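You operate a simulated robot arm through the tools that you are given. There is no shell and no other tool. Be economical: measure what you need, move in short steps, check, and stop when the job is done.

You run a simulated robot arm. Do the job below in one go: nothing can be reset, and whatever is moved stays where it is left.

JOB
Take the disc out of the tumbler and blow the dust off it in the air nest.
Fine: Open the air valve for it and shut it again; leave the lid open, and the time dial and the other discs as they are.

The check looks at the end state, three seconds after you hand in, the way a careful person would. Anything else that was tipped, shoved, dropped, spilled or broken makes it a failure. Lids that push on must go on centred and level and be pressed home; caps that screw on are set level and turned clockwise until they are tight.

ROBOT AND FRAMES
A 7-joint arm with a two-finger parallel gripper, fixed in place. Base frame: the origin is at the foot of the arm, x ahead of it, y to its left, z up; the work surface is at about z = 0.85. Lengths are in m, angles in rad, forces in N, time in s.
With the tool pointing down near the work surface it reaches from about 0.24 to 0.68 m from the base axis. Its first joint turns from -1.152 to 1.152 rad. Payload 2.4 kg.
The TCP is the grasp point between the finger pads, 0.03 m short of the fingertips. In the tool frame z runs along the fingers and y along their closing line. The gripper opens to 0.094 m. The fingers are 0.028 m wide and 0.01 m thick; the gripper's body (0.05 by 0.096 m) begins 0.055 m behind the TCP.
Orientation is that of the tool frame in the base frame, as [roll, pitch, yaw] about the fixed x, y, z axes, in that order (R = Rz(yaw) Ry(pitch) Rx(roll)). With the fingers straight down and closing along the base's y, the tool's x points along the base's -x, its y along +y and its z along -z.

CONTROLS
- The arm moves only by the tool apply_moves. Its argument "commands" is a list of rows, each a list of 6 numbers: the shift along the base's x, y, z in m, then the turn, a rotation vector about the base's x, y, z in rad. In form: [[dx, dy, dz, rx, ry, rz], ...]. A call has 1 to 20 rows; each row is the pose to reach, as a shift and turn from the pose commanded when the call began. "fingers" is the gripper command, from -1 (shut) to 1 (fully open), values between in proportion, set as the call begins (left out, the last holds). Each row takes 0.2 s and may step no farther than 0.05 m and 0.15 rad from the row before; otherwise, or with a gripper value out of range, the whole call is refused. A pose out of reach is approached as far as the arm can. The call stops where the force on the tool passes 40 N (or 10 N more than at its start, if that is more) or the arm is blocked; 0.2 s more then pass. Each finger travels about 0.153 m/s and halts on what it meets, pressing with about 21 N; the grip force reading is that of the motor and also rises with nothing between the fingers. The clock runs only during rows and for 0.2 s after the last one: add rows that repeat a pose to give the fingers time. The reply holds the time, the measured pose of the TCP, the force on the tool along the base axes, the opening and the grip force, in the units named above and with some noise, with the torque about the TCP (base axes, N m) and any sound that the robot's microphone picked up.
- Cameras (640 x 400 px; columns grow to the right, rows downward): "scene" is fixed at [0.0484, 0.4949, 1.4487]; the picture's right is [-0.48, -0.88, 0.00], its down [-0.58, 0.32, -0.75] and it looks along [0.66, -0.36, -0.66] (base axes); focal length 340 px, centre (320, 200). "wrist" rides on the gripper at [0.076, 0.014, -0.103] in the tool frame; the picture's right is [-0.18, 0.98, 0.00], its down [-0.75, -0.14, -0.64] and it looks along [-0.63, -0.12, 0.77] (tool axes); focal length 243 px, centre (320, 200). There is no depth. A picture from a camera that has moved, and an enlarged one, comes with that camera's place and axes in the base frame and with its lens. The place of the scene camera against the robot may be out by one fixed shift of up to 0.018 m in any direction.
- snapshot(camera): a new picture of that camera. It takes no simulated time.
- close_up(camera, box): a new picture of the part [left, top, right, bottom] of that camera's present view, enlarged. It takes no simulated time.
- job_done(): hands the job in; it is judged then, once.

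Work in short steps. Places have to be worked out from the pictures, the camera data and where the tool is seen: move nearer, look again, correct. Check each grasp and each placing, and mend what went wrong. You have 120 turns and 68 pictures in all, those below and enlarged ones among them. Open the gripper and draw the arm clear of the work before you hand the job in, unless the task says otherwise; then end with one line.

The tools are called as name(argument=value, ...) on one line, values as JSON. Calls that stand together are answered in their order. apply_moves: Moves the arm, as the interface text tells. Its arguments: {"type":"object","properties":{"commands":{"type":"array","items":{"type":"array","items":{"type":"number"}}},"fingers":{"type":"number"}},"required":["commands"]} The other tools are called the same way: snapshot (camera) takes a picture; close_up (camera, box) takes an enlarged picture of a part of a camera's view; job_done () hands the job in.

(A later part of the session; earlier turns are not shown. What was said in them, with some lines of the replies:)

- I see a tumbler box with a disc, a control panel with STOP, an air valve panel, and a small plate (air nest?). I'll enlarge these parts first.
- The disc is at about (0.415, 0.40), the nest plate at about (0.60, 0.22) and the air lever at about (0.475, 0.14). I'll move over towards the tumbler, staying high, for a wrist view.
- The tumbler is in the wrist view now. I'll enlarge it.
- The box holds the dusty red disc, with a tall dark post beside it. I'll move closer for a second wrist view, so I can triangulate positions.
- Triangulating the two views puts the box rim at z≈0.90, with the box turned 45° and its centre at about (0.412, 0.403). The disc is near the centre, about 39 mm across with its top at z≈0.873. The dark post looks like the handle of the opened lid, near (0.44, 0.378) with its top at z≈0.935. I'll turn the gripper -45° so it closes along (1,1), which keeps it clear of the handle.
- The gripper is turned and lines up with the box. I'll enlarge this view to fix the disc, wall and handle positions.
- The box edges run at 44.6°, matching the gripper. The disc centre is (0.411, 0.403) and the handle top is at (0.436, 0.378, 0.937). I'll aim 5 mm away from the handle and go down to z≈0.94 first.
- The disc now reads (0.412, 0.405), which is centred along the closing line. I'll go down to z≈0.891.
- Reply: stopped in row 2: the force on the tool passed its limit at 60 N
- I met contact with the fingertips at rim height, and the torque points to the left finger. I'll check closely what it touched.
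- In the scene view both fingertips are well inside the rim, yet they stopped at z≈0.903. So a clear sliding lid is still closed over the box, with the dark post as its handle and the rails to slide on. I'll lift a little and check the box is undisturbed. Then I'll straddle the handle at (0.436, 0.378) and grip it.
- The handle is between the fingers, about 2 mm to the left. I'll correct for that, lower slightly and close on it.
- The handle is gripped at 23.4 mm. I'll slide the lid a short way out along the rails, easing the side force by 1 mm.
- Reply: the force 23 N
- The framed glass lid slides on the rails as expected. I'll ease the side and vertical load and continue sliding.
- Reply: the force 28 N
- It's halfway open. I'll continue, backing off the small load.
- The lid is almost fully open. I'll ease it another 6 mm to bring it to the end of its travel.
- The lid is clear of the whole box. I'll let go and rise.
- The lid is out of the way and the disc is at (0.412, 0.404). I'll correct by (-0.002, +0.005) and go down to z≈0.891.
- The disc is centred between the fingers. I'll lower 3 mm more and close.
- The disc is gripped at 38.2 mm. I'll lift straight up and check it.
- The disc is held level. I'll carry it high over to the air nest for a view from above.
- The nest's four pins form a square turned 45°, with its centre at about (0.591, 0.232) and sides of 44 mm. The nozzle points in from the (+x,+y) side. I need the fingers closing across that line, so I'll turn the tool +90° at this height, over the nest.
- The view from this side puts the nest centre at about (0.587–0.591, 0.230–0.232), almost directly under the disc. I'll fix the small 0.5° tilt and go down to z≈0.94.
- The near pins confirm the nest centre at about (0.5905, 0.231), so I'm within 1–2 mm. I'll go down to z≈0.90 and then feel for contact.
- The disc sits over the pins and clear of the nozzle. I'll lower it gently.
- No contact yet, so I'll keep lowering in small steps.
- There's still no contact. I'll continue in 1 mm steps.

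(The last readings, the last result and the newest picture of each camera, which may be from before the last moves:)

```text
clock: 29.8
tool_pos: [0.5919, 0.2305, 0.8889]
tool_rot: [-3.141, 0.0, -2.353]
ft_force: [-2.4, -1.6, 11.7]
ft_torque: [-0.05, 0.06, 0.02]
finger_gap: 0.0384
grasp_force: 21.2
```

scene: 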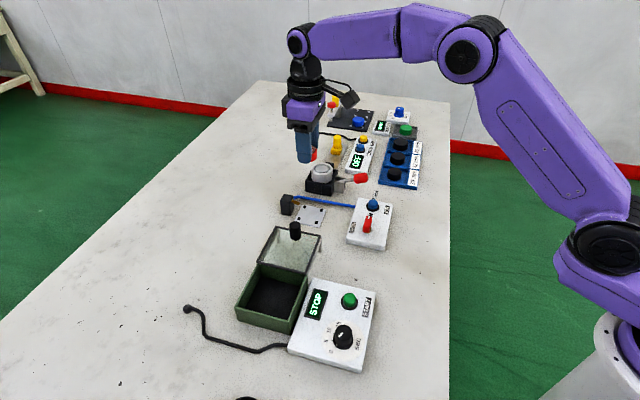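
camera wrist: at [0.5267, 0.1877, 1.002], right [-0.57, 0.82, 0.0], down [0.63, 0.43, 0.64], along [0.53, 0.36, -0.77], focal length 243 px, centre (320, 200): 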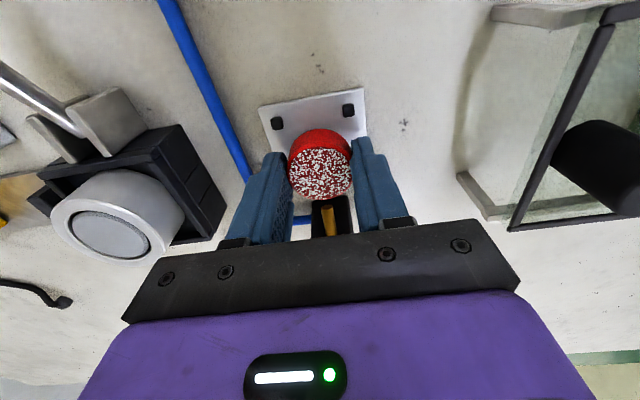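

The force rose to 12 N, so the disc is resting on the plate. I'll release it and rise.

apply_moves(commands=[[0, 0, 0.001, 0, 0, 0], [0, 0, 0.001, 0, 0, 0], [0, 0, 0.001, 0, 0, 0]], fingers=0.15)

apply_moves(commands=[[0, 0, 0.02, 0, 0, 0], [0, 0, 0.05, 0, 0, 0], [0, 0, 0.09, 0, 0, 0], [0, 0, 0.13, 0, 0, 0], [0, 0, 0.16, 0, 0, 0], [0, 0, 0.16, 0, 0, 0]])

snapshot(camera="wrist")

close_up(camera="scene", box=[270, 165, 420, 265])

```text
clock: 30.6
tool_pos: [0.5908, 0.2301, 0.8892]
tool_rot: [3.14, 0.001, -2.355]
ft_force: [0.2, 0.0, -0.1]
ft_torque: [0.0, 0.0, -0.01]
finger_gap: 0.0542
grasp_force: 0.1
```

```text
clock: 32.0
tool_pos: [0.5912, 0.2294, 1.0487]
tool_rot: [3.141, -0.001, -2.355]
ft_force: [0.2, 0.3, 0.3]
ft_torque: [0.0, 0.0, -0.05]
finger_gap: 0.0544
grasp_force: 0.1
```

```text
25 pictures are left
camera wrist: at [0.5279, 0.1858, 1.1537], right [-0.57, 0.82, 0.0], down [0.63, 0.43, 0.64], along [0.53, 0.36, -0.77], focal length 243 px, centre (320, 200)
```

wrist: 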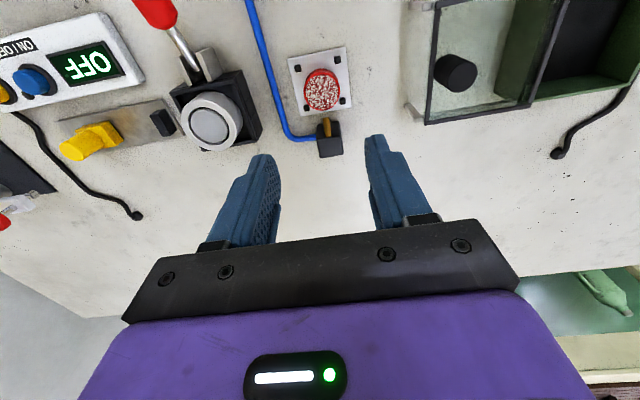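

```text
4.00 times, centred on (345, 215) of scene
camera zoom: at [0.0484, 0.4949, 1.4487], right [-0.48, -0.88, 0.0], down [-0.58, 0.32, -0.75], along [0.66, -0.36, -0.66], focal length 1361 px, centre (220, 140)
```

zoom: 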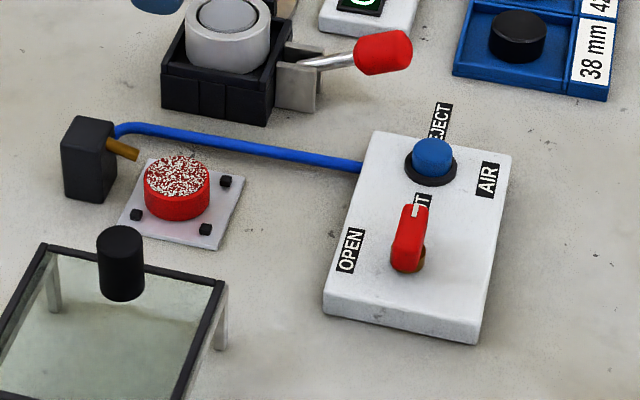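

The disc sits centred in the nest. The AIR lever is a bar knob near (0.474, 0.155) whose marked end points to SHUT, along (+x,-y). OPEN lies along (+x,+y), so it needs +90° about z. I'll turn the tool back -90° while moving over the lever, so it can grip across the bar.

apply_moves(commands=[[-0.01, -0.007, 0, 0, 0, -0.131], [-0.02, -0.014, 0, 0, 0, -0.262], [-0.03, -0.02, 0, 0, 0, -0.393], [-0.04, -0.026, 0, 0, 0, -0.524], [-0.05, -0.032, 0, 0, 0, -0.655], [-0.06, -0.038, 0, 0, 0, -0.785], [-0.07, -0.045, 0, 0, 0, -0.916], [-0.08, -0.052, 0, 0, 0, -1.047], [-0.09, -0.058, 0, 0, 0, -1.178], [-0.1, -0.064, 0, 0, 0, -1.309], [-0.11, -0.07, 0, 0, 0, -1.44], [-0.117, -0.075, 0, 0, 0, -1.571], [-0.117, -0.075, 0, 0, 0, -1.571]])

snapshot(camera="wrist")

close_up(camera="wrist", box=[240, 30, 400, 150])

```text
clock: 34.8
tool_pos: [0.4738, 0.1548, 1.0471]
tool_rot: [3.141, 0.0, 2.353]
ft_force: [-0.2, -0.1, 0.1]
ft_torque: [0.0, 0.0, 0.0]
finger_gap: 0.054
grasp_force: 0.1
```

```text
23 pictures are left
camera wrist: at [0.4296, 0.2199, 1.1509], right [0.83, 0.56, 0.0], down [0.43, -0.63, 0.64], along [0.36, -0.53, -0.77], focal length 243 px, centre (320, 200)
```

wrist: 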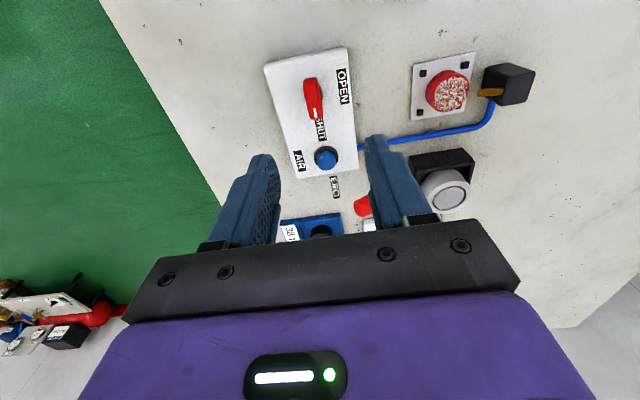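

```text
3.33 times, centred on (320, 90) of wrist
camera zoom: at [0.4296, 0.2199, 1.1509], right [0.83, 0.56, 0.0], down [0.43, -0.63, 0.64], along [0.36, -0.53, -0.77], focal length 809 px, centre (320, 567)
```

zoom: 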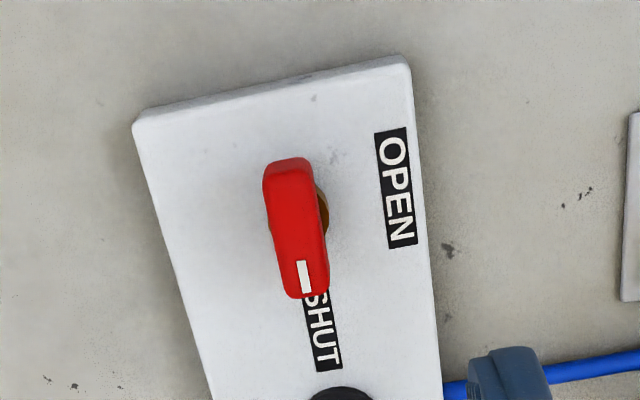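

The lever bar lies along the panel axis, aligned with the tool. It's about 38 mm long with its top at z≈0.891 and its centre near (0.470, 0.149). I'll go down to z≈0.94 and look again.

apply_moves(commands=[[-0.004, -0.006, -0.03, 0, 0, 0], [-0.004, -0.006, -0.07, 0, 0, 0], [-0.004, -0.006, -0.107, 0, 0, 0], [-0.004, -0.006, -0.107, 0, 0, 0]])

close_up(camera="wrist", box=[220, 80, 420, 220])

close_up(camera="scene", box=[310, 150, 430, 250])

```text
clock: 35.8
tool_pos: [0.47, 0.1481, 0.9381]
tool_rot: [3.141, 0.001, 2.356]
ft_force: [0.3, -0.3, -0.2]
ft_torque: [0.01, 0.01, -0.02]
finger_gap: 0.0543
grasp_force: 0.0
```

```text
2.86 times, centred on (320, 150) of wrist
camera zoom: at [0.426, 0.2137, 1.0414], right [0.82, 0.57, 0.0], down [0.43, -0.63, 0.64], along [0.36, -0.53, -0.77], focal length 693 px, centre (320, 343)
```

zoom: 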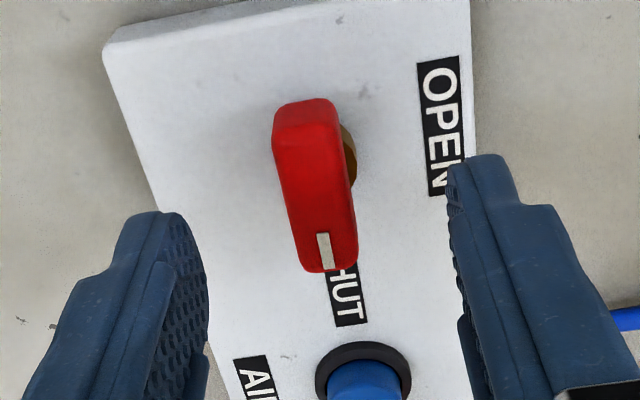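

```text
4.00 times, centred on (370, 200) of scene
camera zoom: at [0.0484, 0.4949, 1.4487], right [-0.48, -0.88, 0.0], down [-0.58, 0.32, -0.75], along [0.66, -0.36, -0.66], focal length 1361 px, centre (120, 200)
```

zoom: 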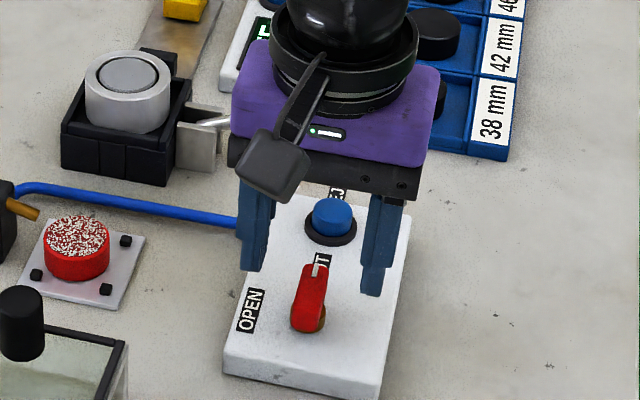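

The bar is centred between the fingers. I'll lower to z≈0.909 so the tips sit just above the panel.

apply_moves(commands=[[-0.001, 0.001, -0.012, 0, 0, 0], [-0.001, 0.001, -0.024, 0, 0, 0], [-0.001, 0.001, -0.029, 0, 0, 0], [-0.001, 0.001, -0.029, 0, 0, 0]])

close_up(camera="scene", box=[310, 150, 430, 250])

```text
clock: 36.8
tool_pos: [0.4675, 0.1484, 0.9112]
tool_rot: [3.141, -0.001, 2.357]
ft_force: [0.3, 0.6, -0.8]
ft_torque: [-0.01, 0.03, -0.01]
finger_gap: 0.0542
grasp_force: 0.0
```

```text
4.00 times, centred on (370, 200) of scene
camera zoom: at [0.0484, 0.4949, 1.4487], right [-0.48, -0.88, 0.0], down [-0.58, 0.32, -0.75], along [0.66, -0.36, -0.66], focal length 1361 px, centre (120, 200)
```

zoom: 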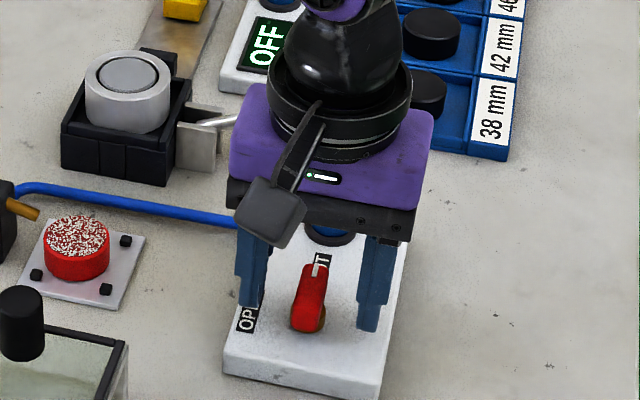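

The fingers straddle the bar, so I'll close on it.

apply_moves(commands=[[0, 0, 0, 0, 0, 0], [0, 0, 0, 0, 0, 0], [0, 0, 0, 0, 0, 0]], fingers=-1)

close_up(camera="wrist", box=[220, 80, 420, 220])

```text
clock: 37.6
tool_pos: [0.4678, 0.149, 0.9114]
tool_rot: [3.139, 0.001, 2.359]
ft_force: [2.6, 3.2, -4.8]
ft_torque: [-0.14, -0.07, -0.01]
finger_gap: 0.0148
grasp_force: 44.7
```

```text
2.86 times, centred on (320, 150) of wrist
camera zoom: at [0.4246, 0.2142, 1.0151], right [0.82, 0.57, 0.0], down [0.43, -0.63, 0.64], along [0.36, -0.53, -0.77], focal length 693 px, centre (320, 343)
```

zoom: 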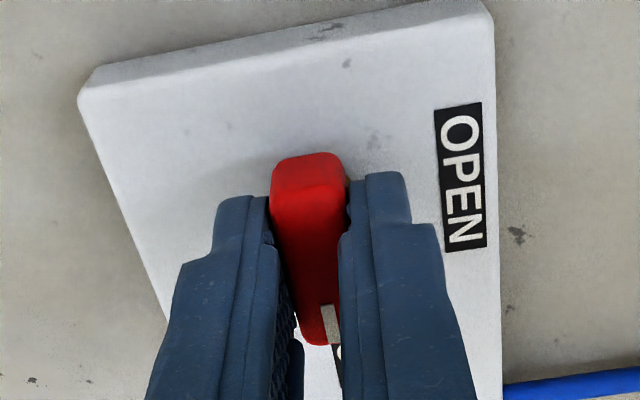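

The bar is gripped at 14.8 mm with the TCP about over its pivot. I'll turn it 30° counter-clockwise first and check the load.

apply_moves(commands=[[0, 0, 0, 0, 0, 0.1], [0, 0, 0, 0, 0, 0.2], [0, 0, 0, 0, 0, 0.3], [0, 0, 0, 0, 0, 0.4], [0, 0, 0, 0, 0, 0.5]])

close_up(camera="scene", box=[310, 150, 430, 250])

```text
clock: 38.8
tool_pos: [0.4676, 0.1503, 0.9122]
tool_rot: [-3.141, -0.001, 2.856]
ft_force: [9.8, -9.4, -31.0]
ft_torque: [-0.08, -0.19, -0.03]
finger_gap: 0.0152
grasp_force: 45.3
```

```text
4.00 times, centred on (370, 200) of scene
camera zoom: at [0.0492, 0.4948, 1.4487], right [-0.48, -0.88, 0.0], down [-0.58, 0.32, -0.75], along [0.66, -0.36, -0.66], focal length 1361 px, centre (120, 200)
```

zoom: 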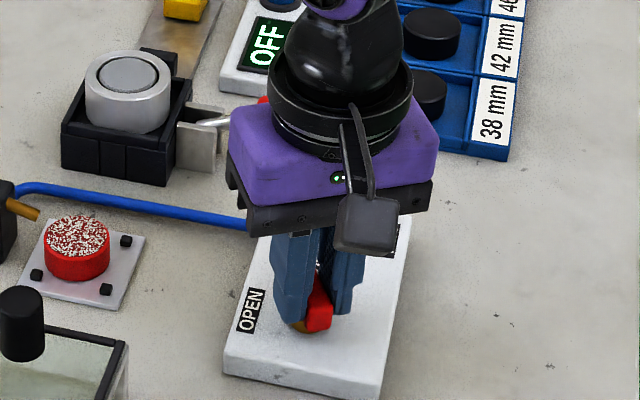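

The lever is turning. The tool is being pulled down and along (+x,-y), so I'll yield 1–2 mm that way and turn on.

apply_moves(commands=[[0.001, -0.001, -0.0015, 0, 0, 0], [0.001, -0.001, -0.0015, 0, 0, 0.1], [0.001, -0.001, -0.0015, 0, 0, 0.2], [0.001, -0.001, -0.0015, 0, 0, 0.3], [0.001, -0.001, -0.0015, 0, 0, 0.4], [0.001, -0.001, -0.0015, 0, 0, 0.5]])

```text
clock: 40.2
tool_pos: [0.4673, 0.147, 0.9128]
tool_rot: [-3.141, -0.006, -2.925]
ft_force: [-15.5, -18.8, 24.7]
ft_torque: [-0.38, -0.08, -0.02]
finger_gap: 0.0151
grasp_force: 45.0
```

I'll yield along the new force direction and finish the turn.

apply_moves(commands=[[-0.0012, -0.0015, 0.001, 0, 0, 0], [-0.0012, -0.0015, 0.001, 0, 0, 0.1], [-0.0012, -0.0015, 0.001, 0, 0, 0.2], [-0.0012, -0.0015, 0.001, 0, 0, 0.3], [-0.0012, -0.0015, 0.001, 0, 0, 0.4]])

close_up(camera="scene", box=[270, 150, 430, 260])

```text
clock: 41.4
tool_pos: [0.4682, 0.1482, 0.9127]
tool_rot: [3.139, -0.002, -2.523]
ft_force: [0.3, -3.7, -25.7]
ft_torque: [0.3, -0.77, -0.01]
finger_gap: 0.0147
grasp_force: 44.9
```

```text
3.64 times, centred on (350, 205) of scene
camera zoom: at [0.0488, 0.4949, 1.4487], right [-0.48, -0.88, 0.0], down [-0.58, 0.32, -0.75], along [0.66, -0.36, -0.66], focal length 1237 px, centre (211, 182)
```

zoom: 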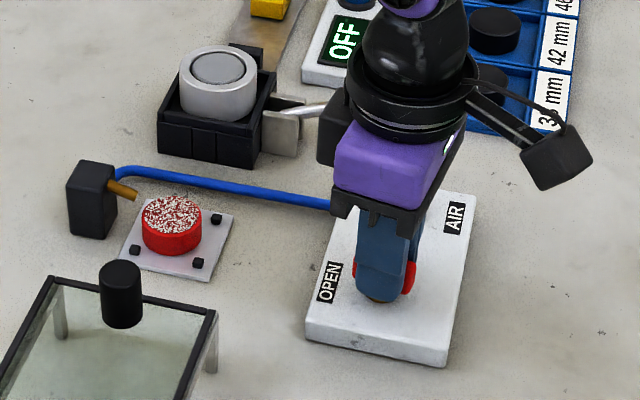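

The turn stands at about 80° and the dust already looks thinner. I'll finish the last 10° and hold, listening for a sound.

apply_moves(commands=[[0, 0, -0.001, 0, 0, 0.08], [0, 0, -0.001, 0, 0, 0.16], [0, 0, -0.001, 0, 0, 0.16], [0, 0, -0.001, 0, 0, 0.16], [0, 0, -0.001, 0, 0, 0.16]])

close_up(camera="scene", box=[270, 150, 430, 260])

```text
clock: 42.6
tool_pos: [0.4693, 0.1486, 0.9116]
tool_rot: [3.141, -0.001, -2.364]
ft_force: [1.0, -2.8, 6.8]
ft_torque: [-1.06, 0.97, -0.01]
finger_gap: 0.0147
grasp_force: 45.1
```

```text
3.64 times, centred on (350, 205) of scene
camera zoom: at [0.0484, 0.4949, 1.4488], right [-0.48, -0.88, 0.0], down [-0.58, 0.32, -0.75], along [0.66, -0.36, -0.66], focal length 1237 px, centre (211, 182)
```

zoom: 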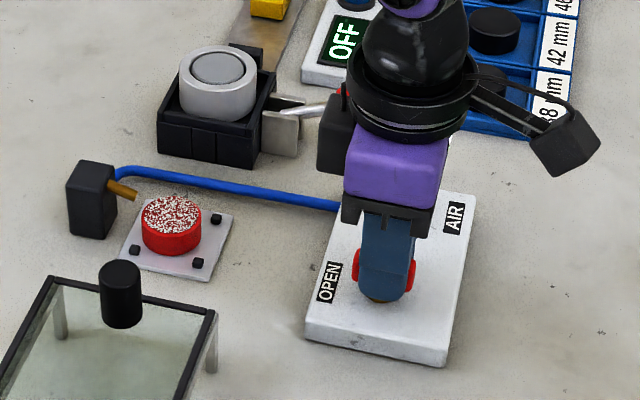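

The lever now points to OPEN. I'll hold for 3 s and compare the dust.

apply_moves(commands=[[0, 0, 0, 0, 0, 0], [0, 0, 0, 0, 0, 0], [0, 0, 0, 0, 0, 0], [0, 0, 0, 0, 0, 0], [0, 0, 0, 0, 0, 0], [0, 0, 0, 0, 0, 0], [0, 0, 0, 0, 0, 0], [0, 0, 0, 0, 0, 0], [0, 0, 0, 0, 0, 0], [0, 0, 0, 0, 0, 0], [0, 0, 0, 0, 0, 0], [0, 0, 0, 0, 0, 0], [0, 0, 0, 0, 0, 0], [0, 0, 0, 0, 0, 0], [0, 0, 0, 0, 0, 0]])

close_up(camera="scene", box=[280, 180, 360, 230])

```text
clock: 45.8
tool_pos: [0.4692, 0.1475, 0.9102]
tool_rot: [-3.141, 0.003, -2.367]
ft_force: [0.0, -0.5, 20.5]
ft_torque: [-0.01, 0.0, 0.03]
finger_gap: 0.0145
grasp_force: 45.1
```

```text
8.00 times, centred on (320, 205) of scene
camera zoom: at [0.0481, 0.4948, 1.4488], right [-0.48, -0.88, 0.0], down [-0.58, 0.32, -0.75], along [0.66, -0.36, -0.66], focal length 2721 px, centre (320, 160)
```

zoom: 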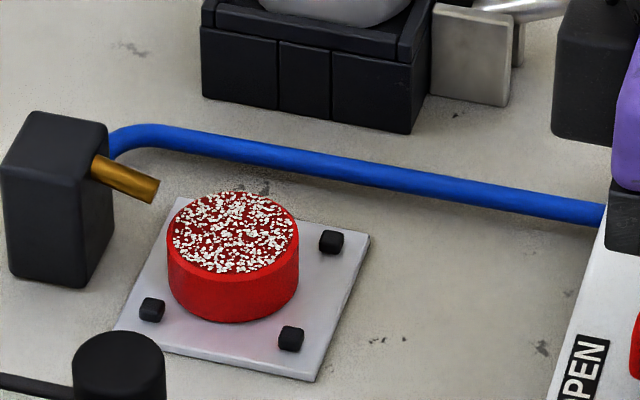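

Dust remains and there's no sound. I'll check the lever's angle with the wrist camera, then wait longer and compare.

close_up(camera="wrist", box=[220, 80, 420, 220])

apply_moves(commands=[[0, 0, 0.001, 0, 0, 0.03], [0, 0, 0.001, 0, 0, 0.06], [0, 0, 0.001, 0, 0, 0.06], [0, 0, 0.001, 0, 0, 0.06], [0, 0, 0.001, 0, 0, 0.06], [0, 0, 0.001, 0, 0, 0.06], [0, 0, 0.001, 0, 0, 0.06], [0, 0, 0.001, 0, 0, 0.06], [0, 0, 0.001, 0, 0, 0.06], [0, 0, 0.001, 0, 0, 0.06]])

close_up(camera="scene", box=[280, 180, 360, 230])

```text
2.86 times, centred on (320, 150) of wrist
camera zoom: at [0.4042, 0.1052, 1.0153], right [-0.56, 0.83, 0.0], down [0.64, 0.43, 0.64], along [0.53, 0.36, -0.77], focal length 693 px, centre (320, 343)
```

zoom: 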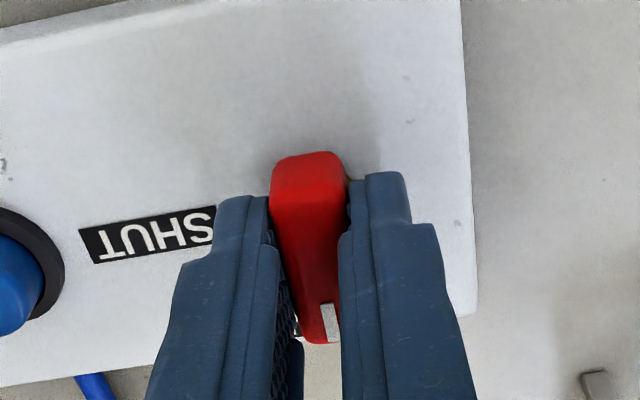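

```text
clock: 48.0
tool_pos: [0.4686, 0.1478, 0.9107]
tool_rot: [3.139, -0.004, -2.307]
ft_force: [2.9, -1.1, -30.1]
ft_torque: [-0.04, -0.65, -1.32]
finger_gap: 0.0154
grasp_force: 45.1
```

```text
8.00 times, centred on (320, 205) of scene
camera zoom: at [0.049, 0.495, 1.4487], right [-0.48, -0.88, 0.0], down [-0.58, 0.32, -0.75], along [0.66, -0.36, -0.66], focal length 2721 px, centre (320, 160)
```

zoom: 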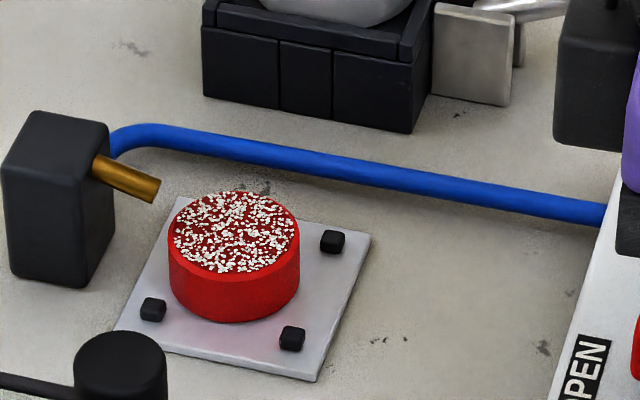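

The torque of -1.3 N·m shows the lever is at its open stop. I'll ease off, wait 4 s and look again.

apply_moves(commands=[[0, 0, -0.001, 0, 0, -0.05], [0, 0, -0.001, 0, 0, -0.05], [0, 0, -0.001, 0, 0, -0.05], [0, 0, -0.001, 0, 0, -0.05], [0, 0, -0.001, 0, 0, -0.05], [0, 0, -0.001, 0, 0, -0.05], [0, 0, -0.001, 0, 0, -0.05], [0, 0, -0.001, 0, 0, -0.05], [0, 0, -0.001, 0, 0, -0.05], [0, 0, -0.001, 0, 0, -0.05], [0, 0, -0.001, 0, 0, -0.05], [0, 0, -0.001, 0, 0, -0.05], [0, 0, -0.001, 0, 0, -0.05], [0, 0, -0.001, 0, 0, -0.05], [0, 0, -0.001, 0, 0, -0.05], [0, 0, -0.001, 0, 0, -0.05], [0, 0, -0.001, 0, 0, -0.05], [0, 0, -0.001, 0, 0, -0.05], [0, 0, -0.001, 0, 0, -0.05], [0, 0, -0.001, 0, 0, -0.05]])

close_up(camera="scene", box=[280, 180, 360, 230])

```text
clock: 52.2
tool_pos: [0.4683, 0.1476, 0.9114]
tool_rot: [3.141, 0.0, -2.358]
ft_force: [-8.3, -3.8, 30.9]
ft_torque: [0.03, 0.01, 0.03]
finger_gap: 0.0146
grasp_force: 45.4
```

```text
8.00 times, centred on (320, 205) of scene
camera zoom: at [0.0478, 0.4947, 1.4489], right [-0.48, -0.88, 0.0], down [-0.58, 0.32, -0.75], along [0.66, -0.36, -0.66], focal length 2721 px, centre (320, 160)
```

zoom: 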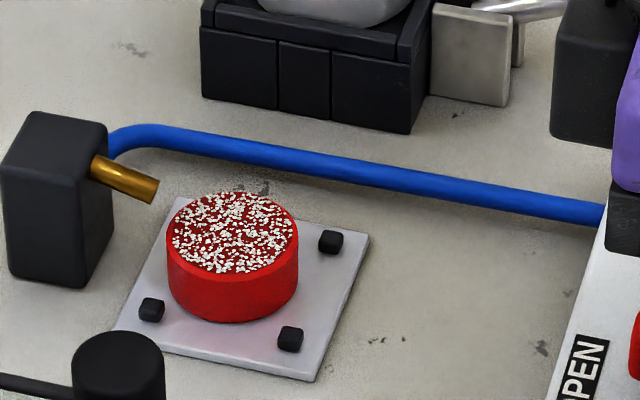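

The lever is fully open but no air is flowing. By the pattern of the other panels, where labels sit beside buttons, the blue button is labelled AIR. The EJECT label lies on the table by the chuck's lever. I'll release the lever, rise and check the layout.

apply_moves(commands=[[0, 0, 0.001, 0, 0, 0], [0, 0, 0.001, 0, 0, 0], [0, 0, 0.001, 0, 0, 0]], fingers=0.15)

apply_moves(commands=[[0, 0, 0.03, 0, 0, 0], [0, 0, 0.07, 0, 0, 0], [0.01, -0.01, 0.11, 0, 0, 0], [0.02, -0.02, 0.14, 0, 0, 0], [0.02, -0.02, 0.14, 0, 0, 0]])

snapshot(camera="wrist")

close_up(camera="scene", box=[275, 150, 435, 250])

```text
clock: 53.0
tool_pos: [0.4686, 0.1483, 0.9124]
tool_rot: [3.139, 0.0, -2.355]
ft_force: [1.1, 0.2, 0.3]
ft_torque: [0.02, -0.03, 0.02]
finger_gap: 0.0543
grasp_force: 0.0
```

```text
clock: 54.2
tool_pos: [0.4881, 0.1304, 1.0545]
tool_rot: [3.14, -0.001, -2.356]
ft_force: [0.3, -0.3, 0.4]
ft_torque: [0.0, -0.01, -0.01]
finger_gap: 0.0544
grasp_force: 0.0
```

```text
10 pictures are left
camera wrist: at [0.4242, 0.086, 1.1573], right [-0.57, 0.82, 0.0], down [0.63, 0.43, 0.64], along [0.53, 0.36, -0.77], focal length 243 px, centre (320, 200)
```

wrist: 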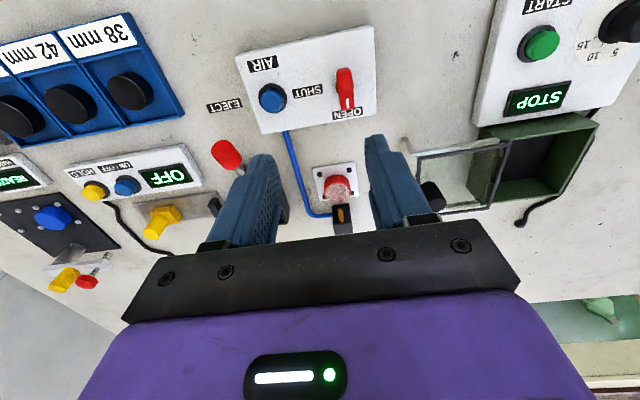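

```text
4.00 times, centred on (355, 200) of scene
camera zoom: at [0.0484, 0.4949, 1.4487], right [-0.48, -0.88, 0.0], down [-0.58, 0.32, -0.75], along [0.66, -0.36, -0.66], focal length 1361 px, centre (180, 200)
```

zoom: 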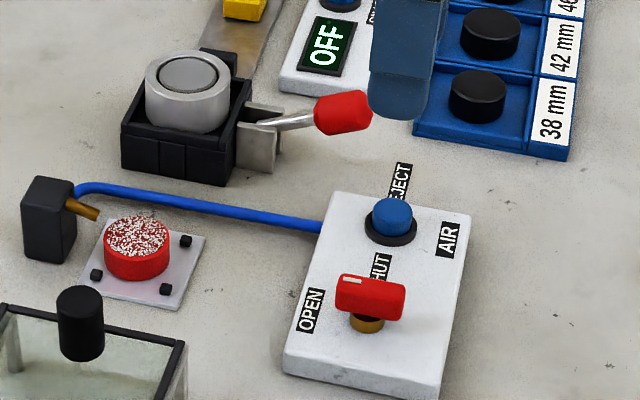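

That settles it: EJECT sits by the chuck's red lever, the blue button is AIR, and the lever points to OPEN. The button is at about (0.526, 0.0905). I'll close the fingers and come down above it.

apply_moves(commands=[[0.02, -0.02, 0, 0, 0, 0], [0.038, -0.0395, 0, 0, 0, 0], [0.038, -0.0395, -0.04, 0, 0, 0], [0.038, -0.0395, -0.08, 0, 0, 0], [0.038, -0.0395, -0.115, 0, 0, 0], [0.038, -0.0395, -0.115, 0, 0, 0]], fingers=-1)

snapshot(camera="wrist")

close_up(camera="scene", box=[275, 150, 435, 250])

```text
clock: 55.6
tool_pos: [0.5266, 0.0877, 0.9396]
tool_rot: [3.141, 0.0, -2.355]
ft_force: [-0.7, 0.3, 0.2]
ft_torque: [0.04, 0.04, 0.01]
finger_gap: 0.0001
grasp_force: 21.0
```

```text
8 pictures are left
camera wrist: at [0.4622, 0.0446, 1.0435], right [-0.57, 0.82, 0.0], down [0.63, 0.43, 0.64], along [0.53, 0.36, -0.77], focal length 243 px, centre (320, 200)
```

wrist: 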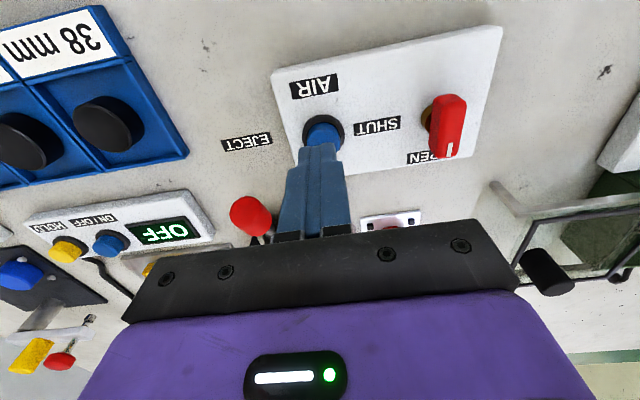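

```text
4.00 times, centred on (355, 200) of scene
camera zoom: at [0.0484, 0.4949, 1.4487], right [-0.48, -0.88, 0.0], down [-0.58, 0.32, -0.75], along [0.66, -0.36, -0.66], focal length 1361 px, centre (180, 200)
```

zoom: 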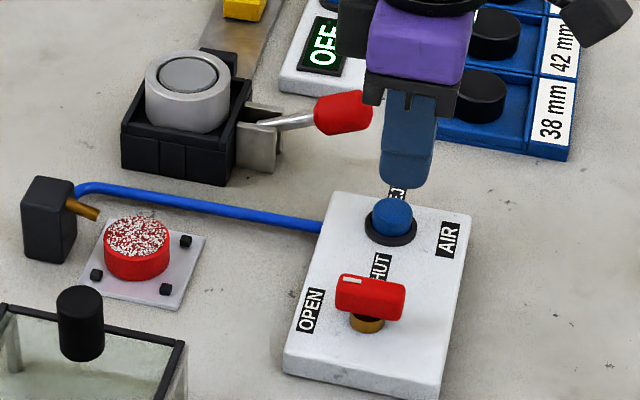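

The button is right under the fingertips at (0.5256, 0.0903). I'll press down gently in small steps.

apply_moves(commands=[[0, 0, -0.008, 0, 0, 0], [0, 0, -0.014, 0, 0, 0], [0, 0, -0.018, 0, 0, 0], [0, 0, -0.021, 0, 0, 0]])

```text
clock: 56.6
tool_pos: [0.5259, 0.0872, 0.916]
tool_rot: [3.141, -0.001, -2.355]
ft_force: [-0.5, -1.0, 0.6]
ft_torque: [0.03, 0.02, -0.02]
finger_gap: 0.0
grasp_force: 20.7
```

No contact yet, so I'll go on in 1–2 mm steps.

apply_moves(commands=[[0, 0, -0.002, 0, 0, 0], [0, 0, -0.004, 0, 0, 0]])

apply_moves(commands=[[0, 0, -0.0015, 0, 0, 0], [0, 0, -0.003, 0, 0, 0]])

```text
clock: 57.2
tool_pos: [0.5268, 0.0883, 0.9113]
tool_rot: [3.14, 0.001, -2.355]
ft_force: [-0.6, -1.4, 2.5]
ft_torque: [-0.01, 0.02, 0.0]
finger_gap: 0.0003
grasp_force: 21.1
heard: click
```

```text
clock: 57.8
tool_pos: [0.526, 0.0885, 0.9097]
tool_rot: [-3.14, 0.0, -2.357]
ft_force: [-5.8, -1.1, 15.9]
ft_torque: [0.01, 0.11, 0.01]
finger_gap: 0.0001
grasp_force: 21.2
```

A click was heard and the button is at the bottom of its travel. I'll hold a moment and look at the disc.

apply_moves(commands=[[0, 0, 0.001, 0, 0, 0], [0, 0, 0.001, 0, 0, 0], [0, 0, 0.001, 0, 0, 0], [0, 0, 0.001, 0, 0, 0], [0, 0, 0.001, 0, 0, 0], [0, 0, 0.001, 0, 0, 0], [0, 0, 0.001, 0, 0, 0], [0, 0, 0.001, 0, 0, 0], [0, 0, 0.001, 0, 0, 0], [0, 0, 0.001, 0, 0, 0]])

close_up(camera="scene", box=[275, 150, 435, 250])

```text
clock: 60.0
tool_pos: [0.5263, 0.0875, 0.9107]
tool_rot: [-3.141, 0.001, -2.356]
ft_force: [-3.9, -0.5, 14.6]
ft_torque: [0.04, 0.08, -0.02]
finger_gap: 0.0
grasp_force: 21.6
```

```text
4.00 times, centred on (355, 200) of scene
camera zoom: at [0.0481, 0.4949, 1.4488], right [-0.48, -0.88, 0.0], down [-0.58, 0.32, -0.75], along [0.66, -0.36, -0.66], focal length 1361 px, centre (180, 200)
```

zoom: 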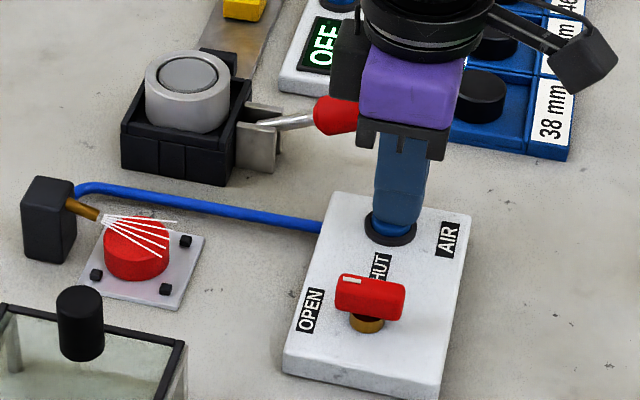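

The air jet is blowing and the disc is clean. I'll release the button and rise.

apply_moves(commands=[[0, 0, 0.02, 0, 0, 0], [0, 0, 0.06, 0, 0, 0], [0, 0, 0.1, 0, 0, 0], [-0.02, 0.02, 0.13, 0, 0, 0], [-0.038, 0.04, 0.13, 0, 0, 0], [-0.055, 0.058, 0.13, 0, 0, 0], [-0.055, 0.058, 0.13, 0, 0, 0]], fingers=0.15)

close_up(camera="scene", box=[275, 150, 435, 250])

```text
clock: 61.6
tool_pos: [0.4702, 0.1463, 1.0419]
tool_rot: [3.139, -0.002, -2.357]
ft_force: [0.3, 0.4, 0.3]
ft_torque: [0.03, -0.01, -0.03]
finger_gap: 0.0541
grasp_force: 0.1
```

```text
4.00 times, centred on (355, 200) of scene
camera zoom: at [0.0484, 0.4949, 1.4487], right [-0.48, -0.88, 0.0], down [-0.58, 0.32, -0.75], along [0.66, -0.36, -0.66], focal length 1361 px, centre (180, 200)
```

zoom: 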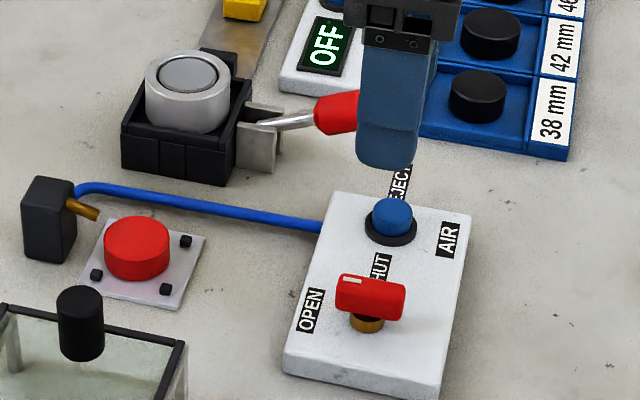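

The jet stopped with the button and the disc is clean. Now I'll go back down over the lever at (0.4686, 0.148), with the fingers across the bar.

apply_moves(commands=[[-0.0018, 0.0005, -0.04, 0, 0, 0], [-0.0018, 0.0005, -0.08, 0, 0, 0], [-0.0018, 0.0005, -0.11, 0, 0, 0], [-0.0018, 0.0005, -0.13, 0, 0, 0], [-0.0018, 0.0005, -0.13, 0, 0, 0]])

apply_moves(commands=[[0, 0, 0, 0, 0, 0], [0, 0, 0, 0, 0, 0], [0, 0, 0, 0, 0, 0]], fingers=-1)

```text
clock: 62.8
tool_pos: [0.4689, 0.1446, 0.9104]
tool_rot: [3.14, -0.001, -2.358]
ft_force: [0.3, -0.2, 0.1]
ft_torque: [-0.02, -0.05, -0.02]
finger_gap: 0.0542
grasp_force: 0.1
```

```text
clock: 63.6
tool_pos: [0.4686, 0.1456, 0.9096]
tool_rot: [3.139, -0.004, -2.356]
ft_force: [-12.3, 12.7, 0.2]
ft_torque: [0.05, 0.09, -0.04]
finger_gap: 0.0148
grasp_force: 45.0
```

The lever is gripped at 14.8 mm. I'll yield to the side force and turn clockwise, back towards SHUT.

apply_moves(commands=[[-0.001, 0.0015, 0, 0, 0, 0], [-0.0005, 0.002, 0, 0, 0, -0.1], [0, 0.002, 0, 0, 0, -0.2], [0, 0.002, 0, 0, 0, -0.3], [0, 0.002, 0, 0, 0, -0.4], [0, 0.002, 0, 0, 0, -0.5]])

```text
clock: 65.0
tool_pos: [0.4677, 0.1475, 0.9099]
tool_rot: [-3.141, -0.009, -2.859]
ft_force: [-19.0, 0.9, -10.3]
ft_torque: [0.04, 0.33, 0.02]
finger_gap: 0.0148
grasp_force: 45.0
```

I'll yield about 1.5 mm in -x and go on.

apply_moves(commands=[[-0.0015, 0, -0.0005, 0, 0, 0], [-0.0015, 0, -0.0005, 0, 0, -0.1], [-0.0015, 0, -0.0005, 0, 0, -0.2], [-0.0015, 0, -0.0005, 0, 0, -0.3], [-0.0015, 0, -0.0005, 0, 0, -0.4], [-0.0015, 0, -0.0005, 0, 0, -0.5]])

```text
clock: 66.4
tool_pos: [0.4681, 0.1492, 0.9095]
tool_rot: [-3.141, -0.001, 2.926]
ft_force: [-7.5, 1.3, -5.2]
ft_torque: [0.17, 1.52, 0.0]
finger_gap: 0.0151
grasp_force: 44.8
```

The load is small. I'll finish to the original angle (yaw 2.356) and a touch beyond, to meet the stop.

apply_moves(commands=[[-0.0003, 0, 0, 0, 0, -0.1], [-0.0003, 0, 0, 0, 0, -0.2], [-0.0003, 0, 0, 0, 0, -0.3], [-0.0003, 0, 0, 0, 0, -0.4], [-0.0003, 0, 0, 0, 0, -0.5], [-0.0003, 0, 0, 0, 0, -0.57], [-0.0003, 0, 0, 0, 0, -0.61], [-0.0003, 0, 0, 0, 0, -0.61]])

```text
clock: 68.2
tool_pos: [0.4671, 0.1495, 0.9093]
tool_rot: [3.138, 0.001, 2.321]
ft_force: [-2.8, 10.2, 8.1]
ft_torque: [-0.61, -0.42, 1.44]
finger_gap: 0.015
grasp_force: 45.0
```

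The torque of +1.44 N·m shows the SHUT stop has been reached. I'll ease off, release, rise and draw back.

apply_moves(commands=[[0, 0, 0, 0, 0, 0.035], [0, 0, 0, 0, 0, 0.035]])

apply_moves(commands=[[0, 0, 0, 0, 0, 0], [0, 0, 0, 0, 0, 0], [0, 0, 0, 0, 0, 0]], fingers=0.2)

apply_moves(commands=[[0, 0, 0.03, 0, 0, 0], [0, 0, 0.07, 0, 0, 0], [0, 0, 0.11, 0, 0, 0], [-0.03, -0.02, 0.15, 0, 0, 0], [-0.06, -0.05, 0.19, 0, 0, 0], [-0.09, -0.08, 0.22, 0, 0, 0], [-0.1, -0.11, 0.23, 0, 0, 0], [-0.1, -0.14, 0.23, 0, 0, 0], [-0.1, -0.14, 0.23, 0, 0, 0]], fingers=1)

snapshot(camera="scene")

close_up(camera="scene", box=[275, 150, 435, 250])

```text
clock: 68.8
tool_pos: [0.4679, 0.1493, 0.9092]
tool_rot: [3.14, -0.001, 2.353]
ft_force: [0.5, 11.0, 18.5]
ft_torque: [0.03, 0.43, 0.25]
finger_gap: 0.0147
grasp_force: 45.2
```

```text
clock: 69.6
tool_pos: [0.467, 0.1487, 0.9092]
tool_rot: [3.142, 0.0, 2.352]
ft_force: [1.0, -0.3, 0.9]
ft_torque: [0.01, -0.03, 0.0]
finger_gap: 0.0565
grasp_force: 0.2
```

```text
refused: row 4 steps farther than a row can; nothing moved
```

```text
4 pictures are left
```

scene: 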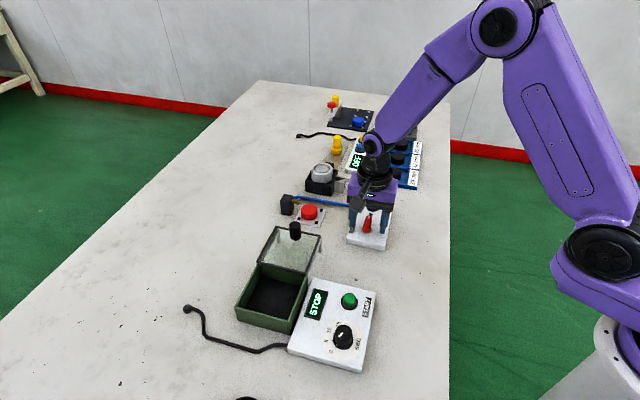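

```text
4.00 times, centred on (355, 200) of scene
camera zoom: at [0.0484, 0.4949, 1.4487], right [-0.48, -0.88, 0.0], down [-0.58, 0.32, -0.75], along [0.66, -0.36, -0.66], focal length 1361 px, centre (180, 200)
```

zoom: 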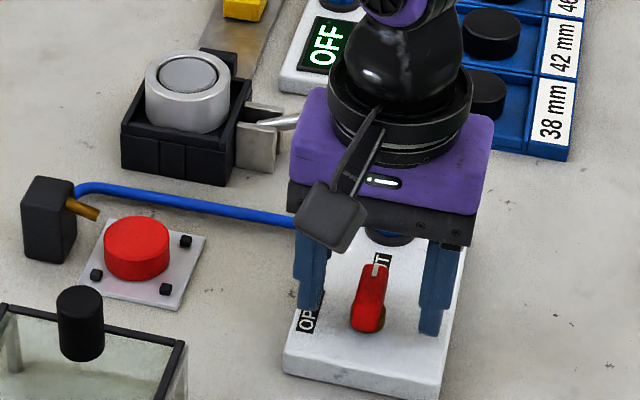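

The lever is back at SHUT and the disc is clean. The retreat was refused because one step was too long, so I'll redo it with shorter steps.

apply_moves(commands=[[0, 0, 0.03, 0, 0, 0], [0, 0, 0.07, 0, 0, 0], [0, 0, 0.11, 0, 0, 0], [0, 0, 0.15, 0, 0, 0], [-0.02, -0.02, 0.18, 0, 0, 0], [-0.04, -0.05, 0.2, 0, 0, 0], [-0.06, -0.08, 0.21, 0, 0, 0], [-0.08, -0.11, 0.21, 0, 0, 0], [-0.08, -0.11, 0.21, 0, 0, 0]], fingers=0.2)

close_up(camera="scene", box=[180, 70, 460, 400])

close_up(camera="scene", box=[275, 150, 435, 250])

```text
clock: 71.6
tool_pos: [0.3894, 0.0381, 1.1164]
tool_rot: [3.14, 0.0, 2.352]
ft_force: [0.2, 0.1, -0.5]
ft_torque: [0.0, -0.01, -0.02]
finger_gap: 0.0565
grasp_force: 0.1
```

```text
1.21 times, centred on (320, 235) of scene
camera zoom: at [0.0484, 0.4949, 1.4487], right [-0.48, -0.88, 0.0], down [-0.58, 0.32, -0.75], along [0.66, -0.36, -0.66], focal length 412 px, centre (320, 158)
```

zoom: 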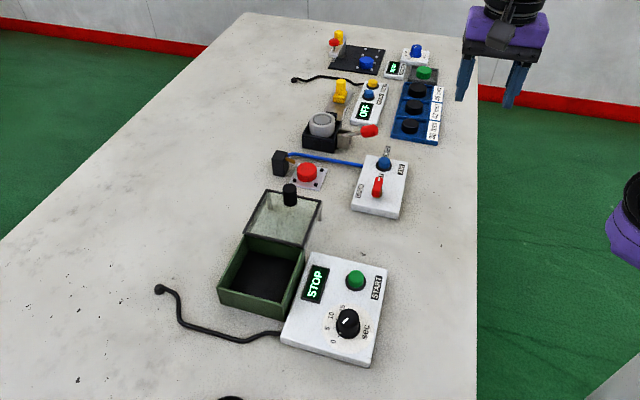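

```text
4.00 times, centred on (355, 200) of scene
camera zoom: at [0.0484, 0.4949, 1.4487], right [-0.48, -0.88, 0.0], down [-0.58, 0.32, -0.75], along [0.66, -0.36, -0.66], focal length 1361 px, centre (180, 200)
```

zoom: 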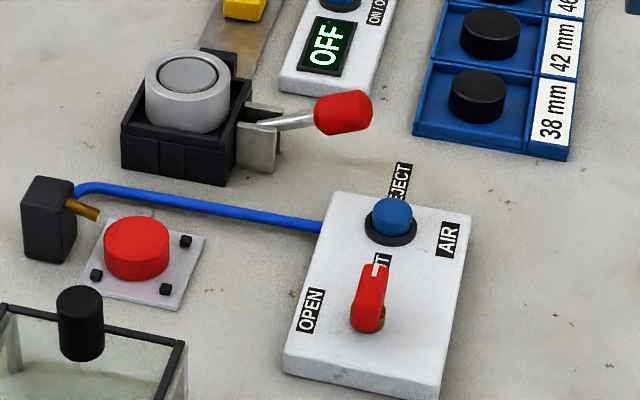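

The disc is clean in the nest, the valve is shut, the lid is open, and the dial and other discs are as they were. The arm is clear, so I'll open the gripper fully and hand in.

apply_moves(commands=[[0, 0, 0, 0, 0, 0], [0, 0, 0, 0, 0, 0]], fingers=1)

job_done()

```text
clock: 72.2
tool_pos: [0.3884, 0.0387, 1.1164]
tool_rot: [3.141, 0.001, 2.352]
ft_force: [-0.3, 1.4, -0.3]
ft_torque: [0.0, 0.04, 0.0]
finger_gap: 0.0939
grasp_force: 0.1
```

```text
The job is handed in.
```

The disc is out of the tumbler and blown clean in the air nest, with the air valve shut again, the lid left open, and the dial and other discs untouched; the lid was shut at the start, and the fingers pressed on its glass once (60 N, no damage seen) before I slid it open.
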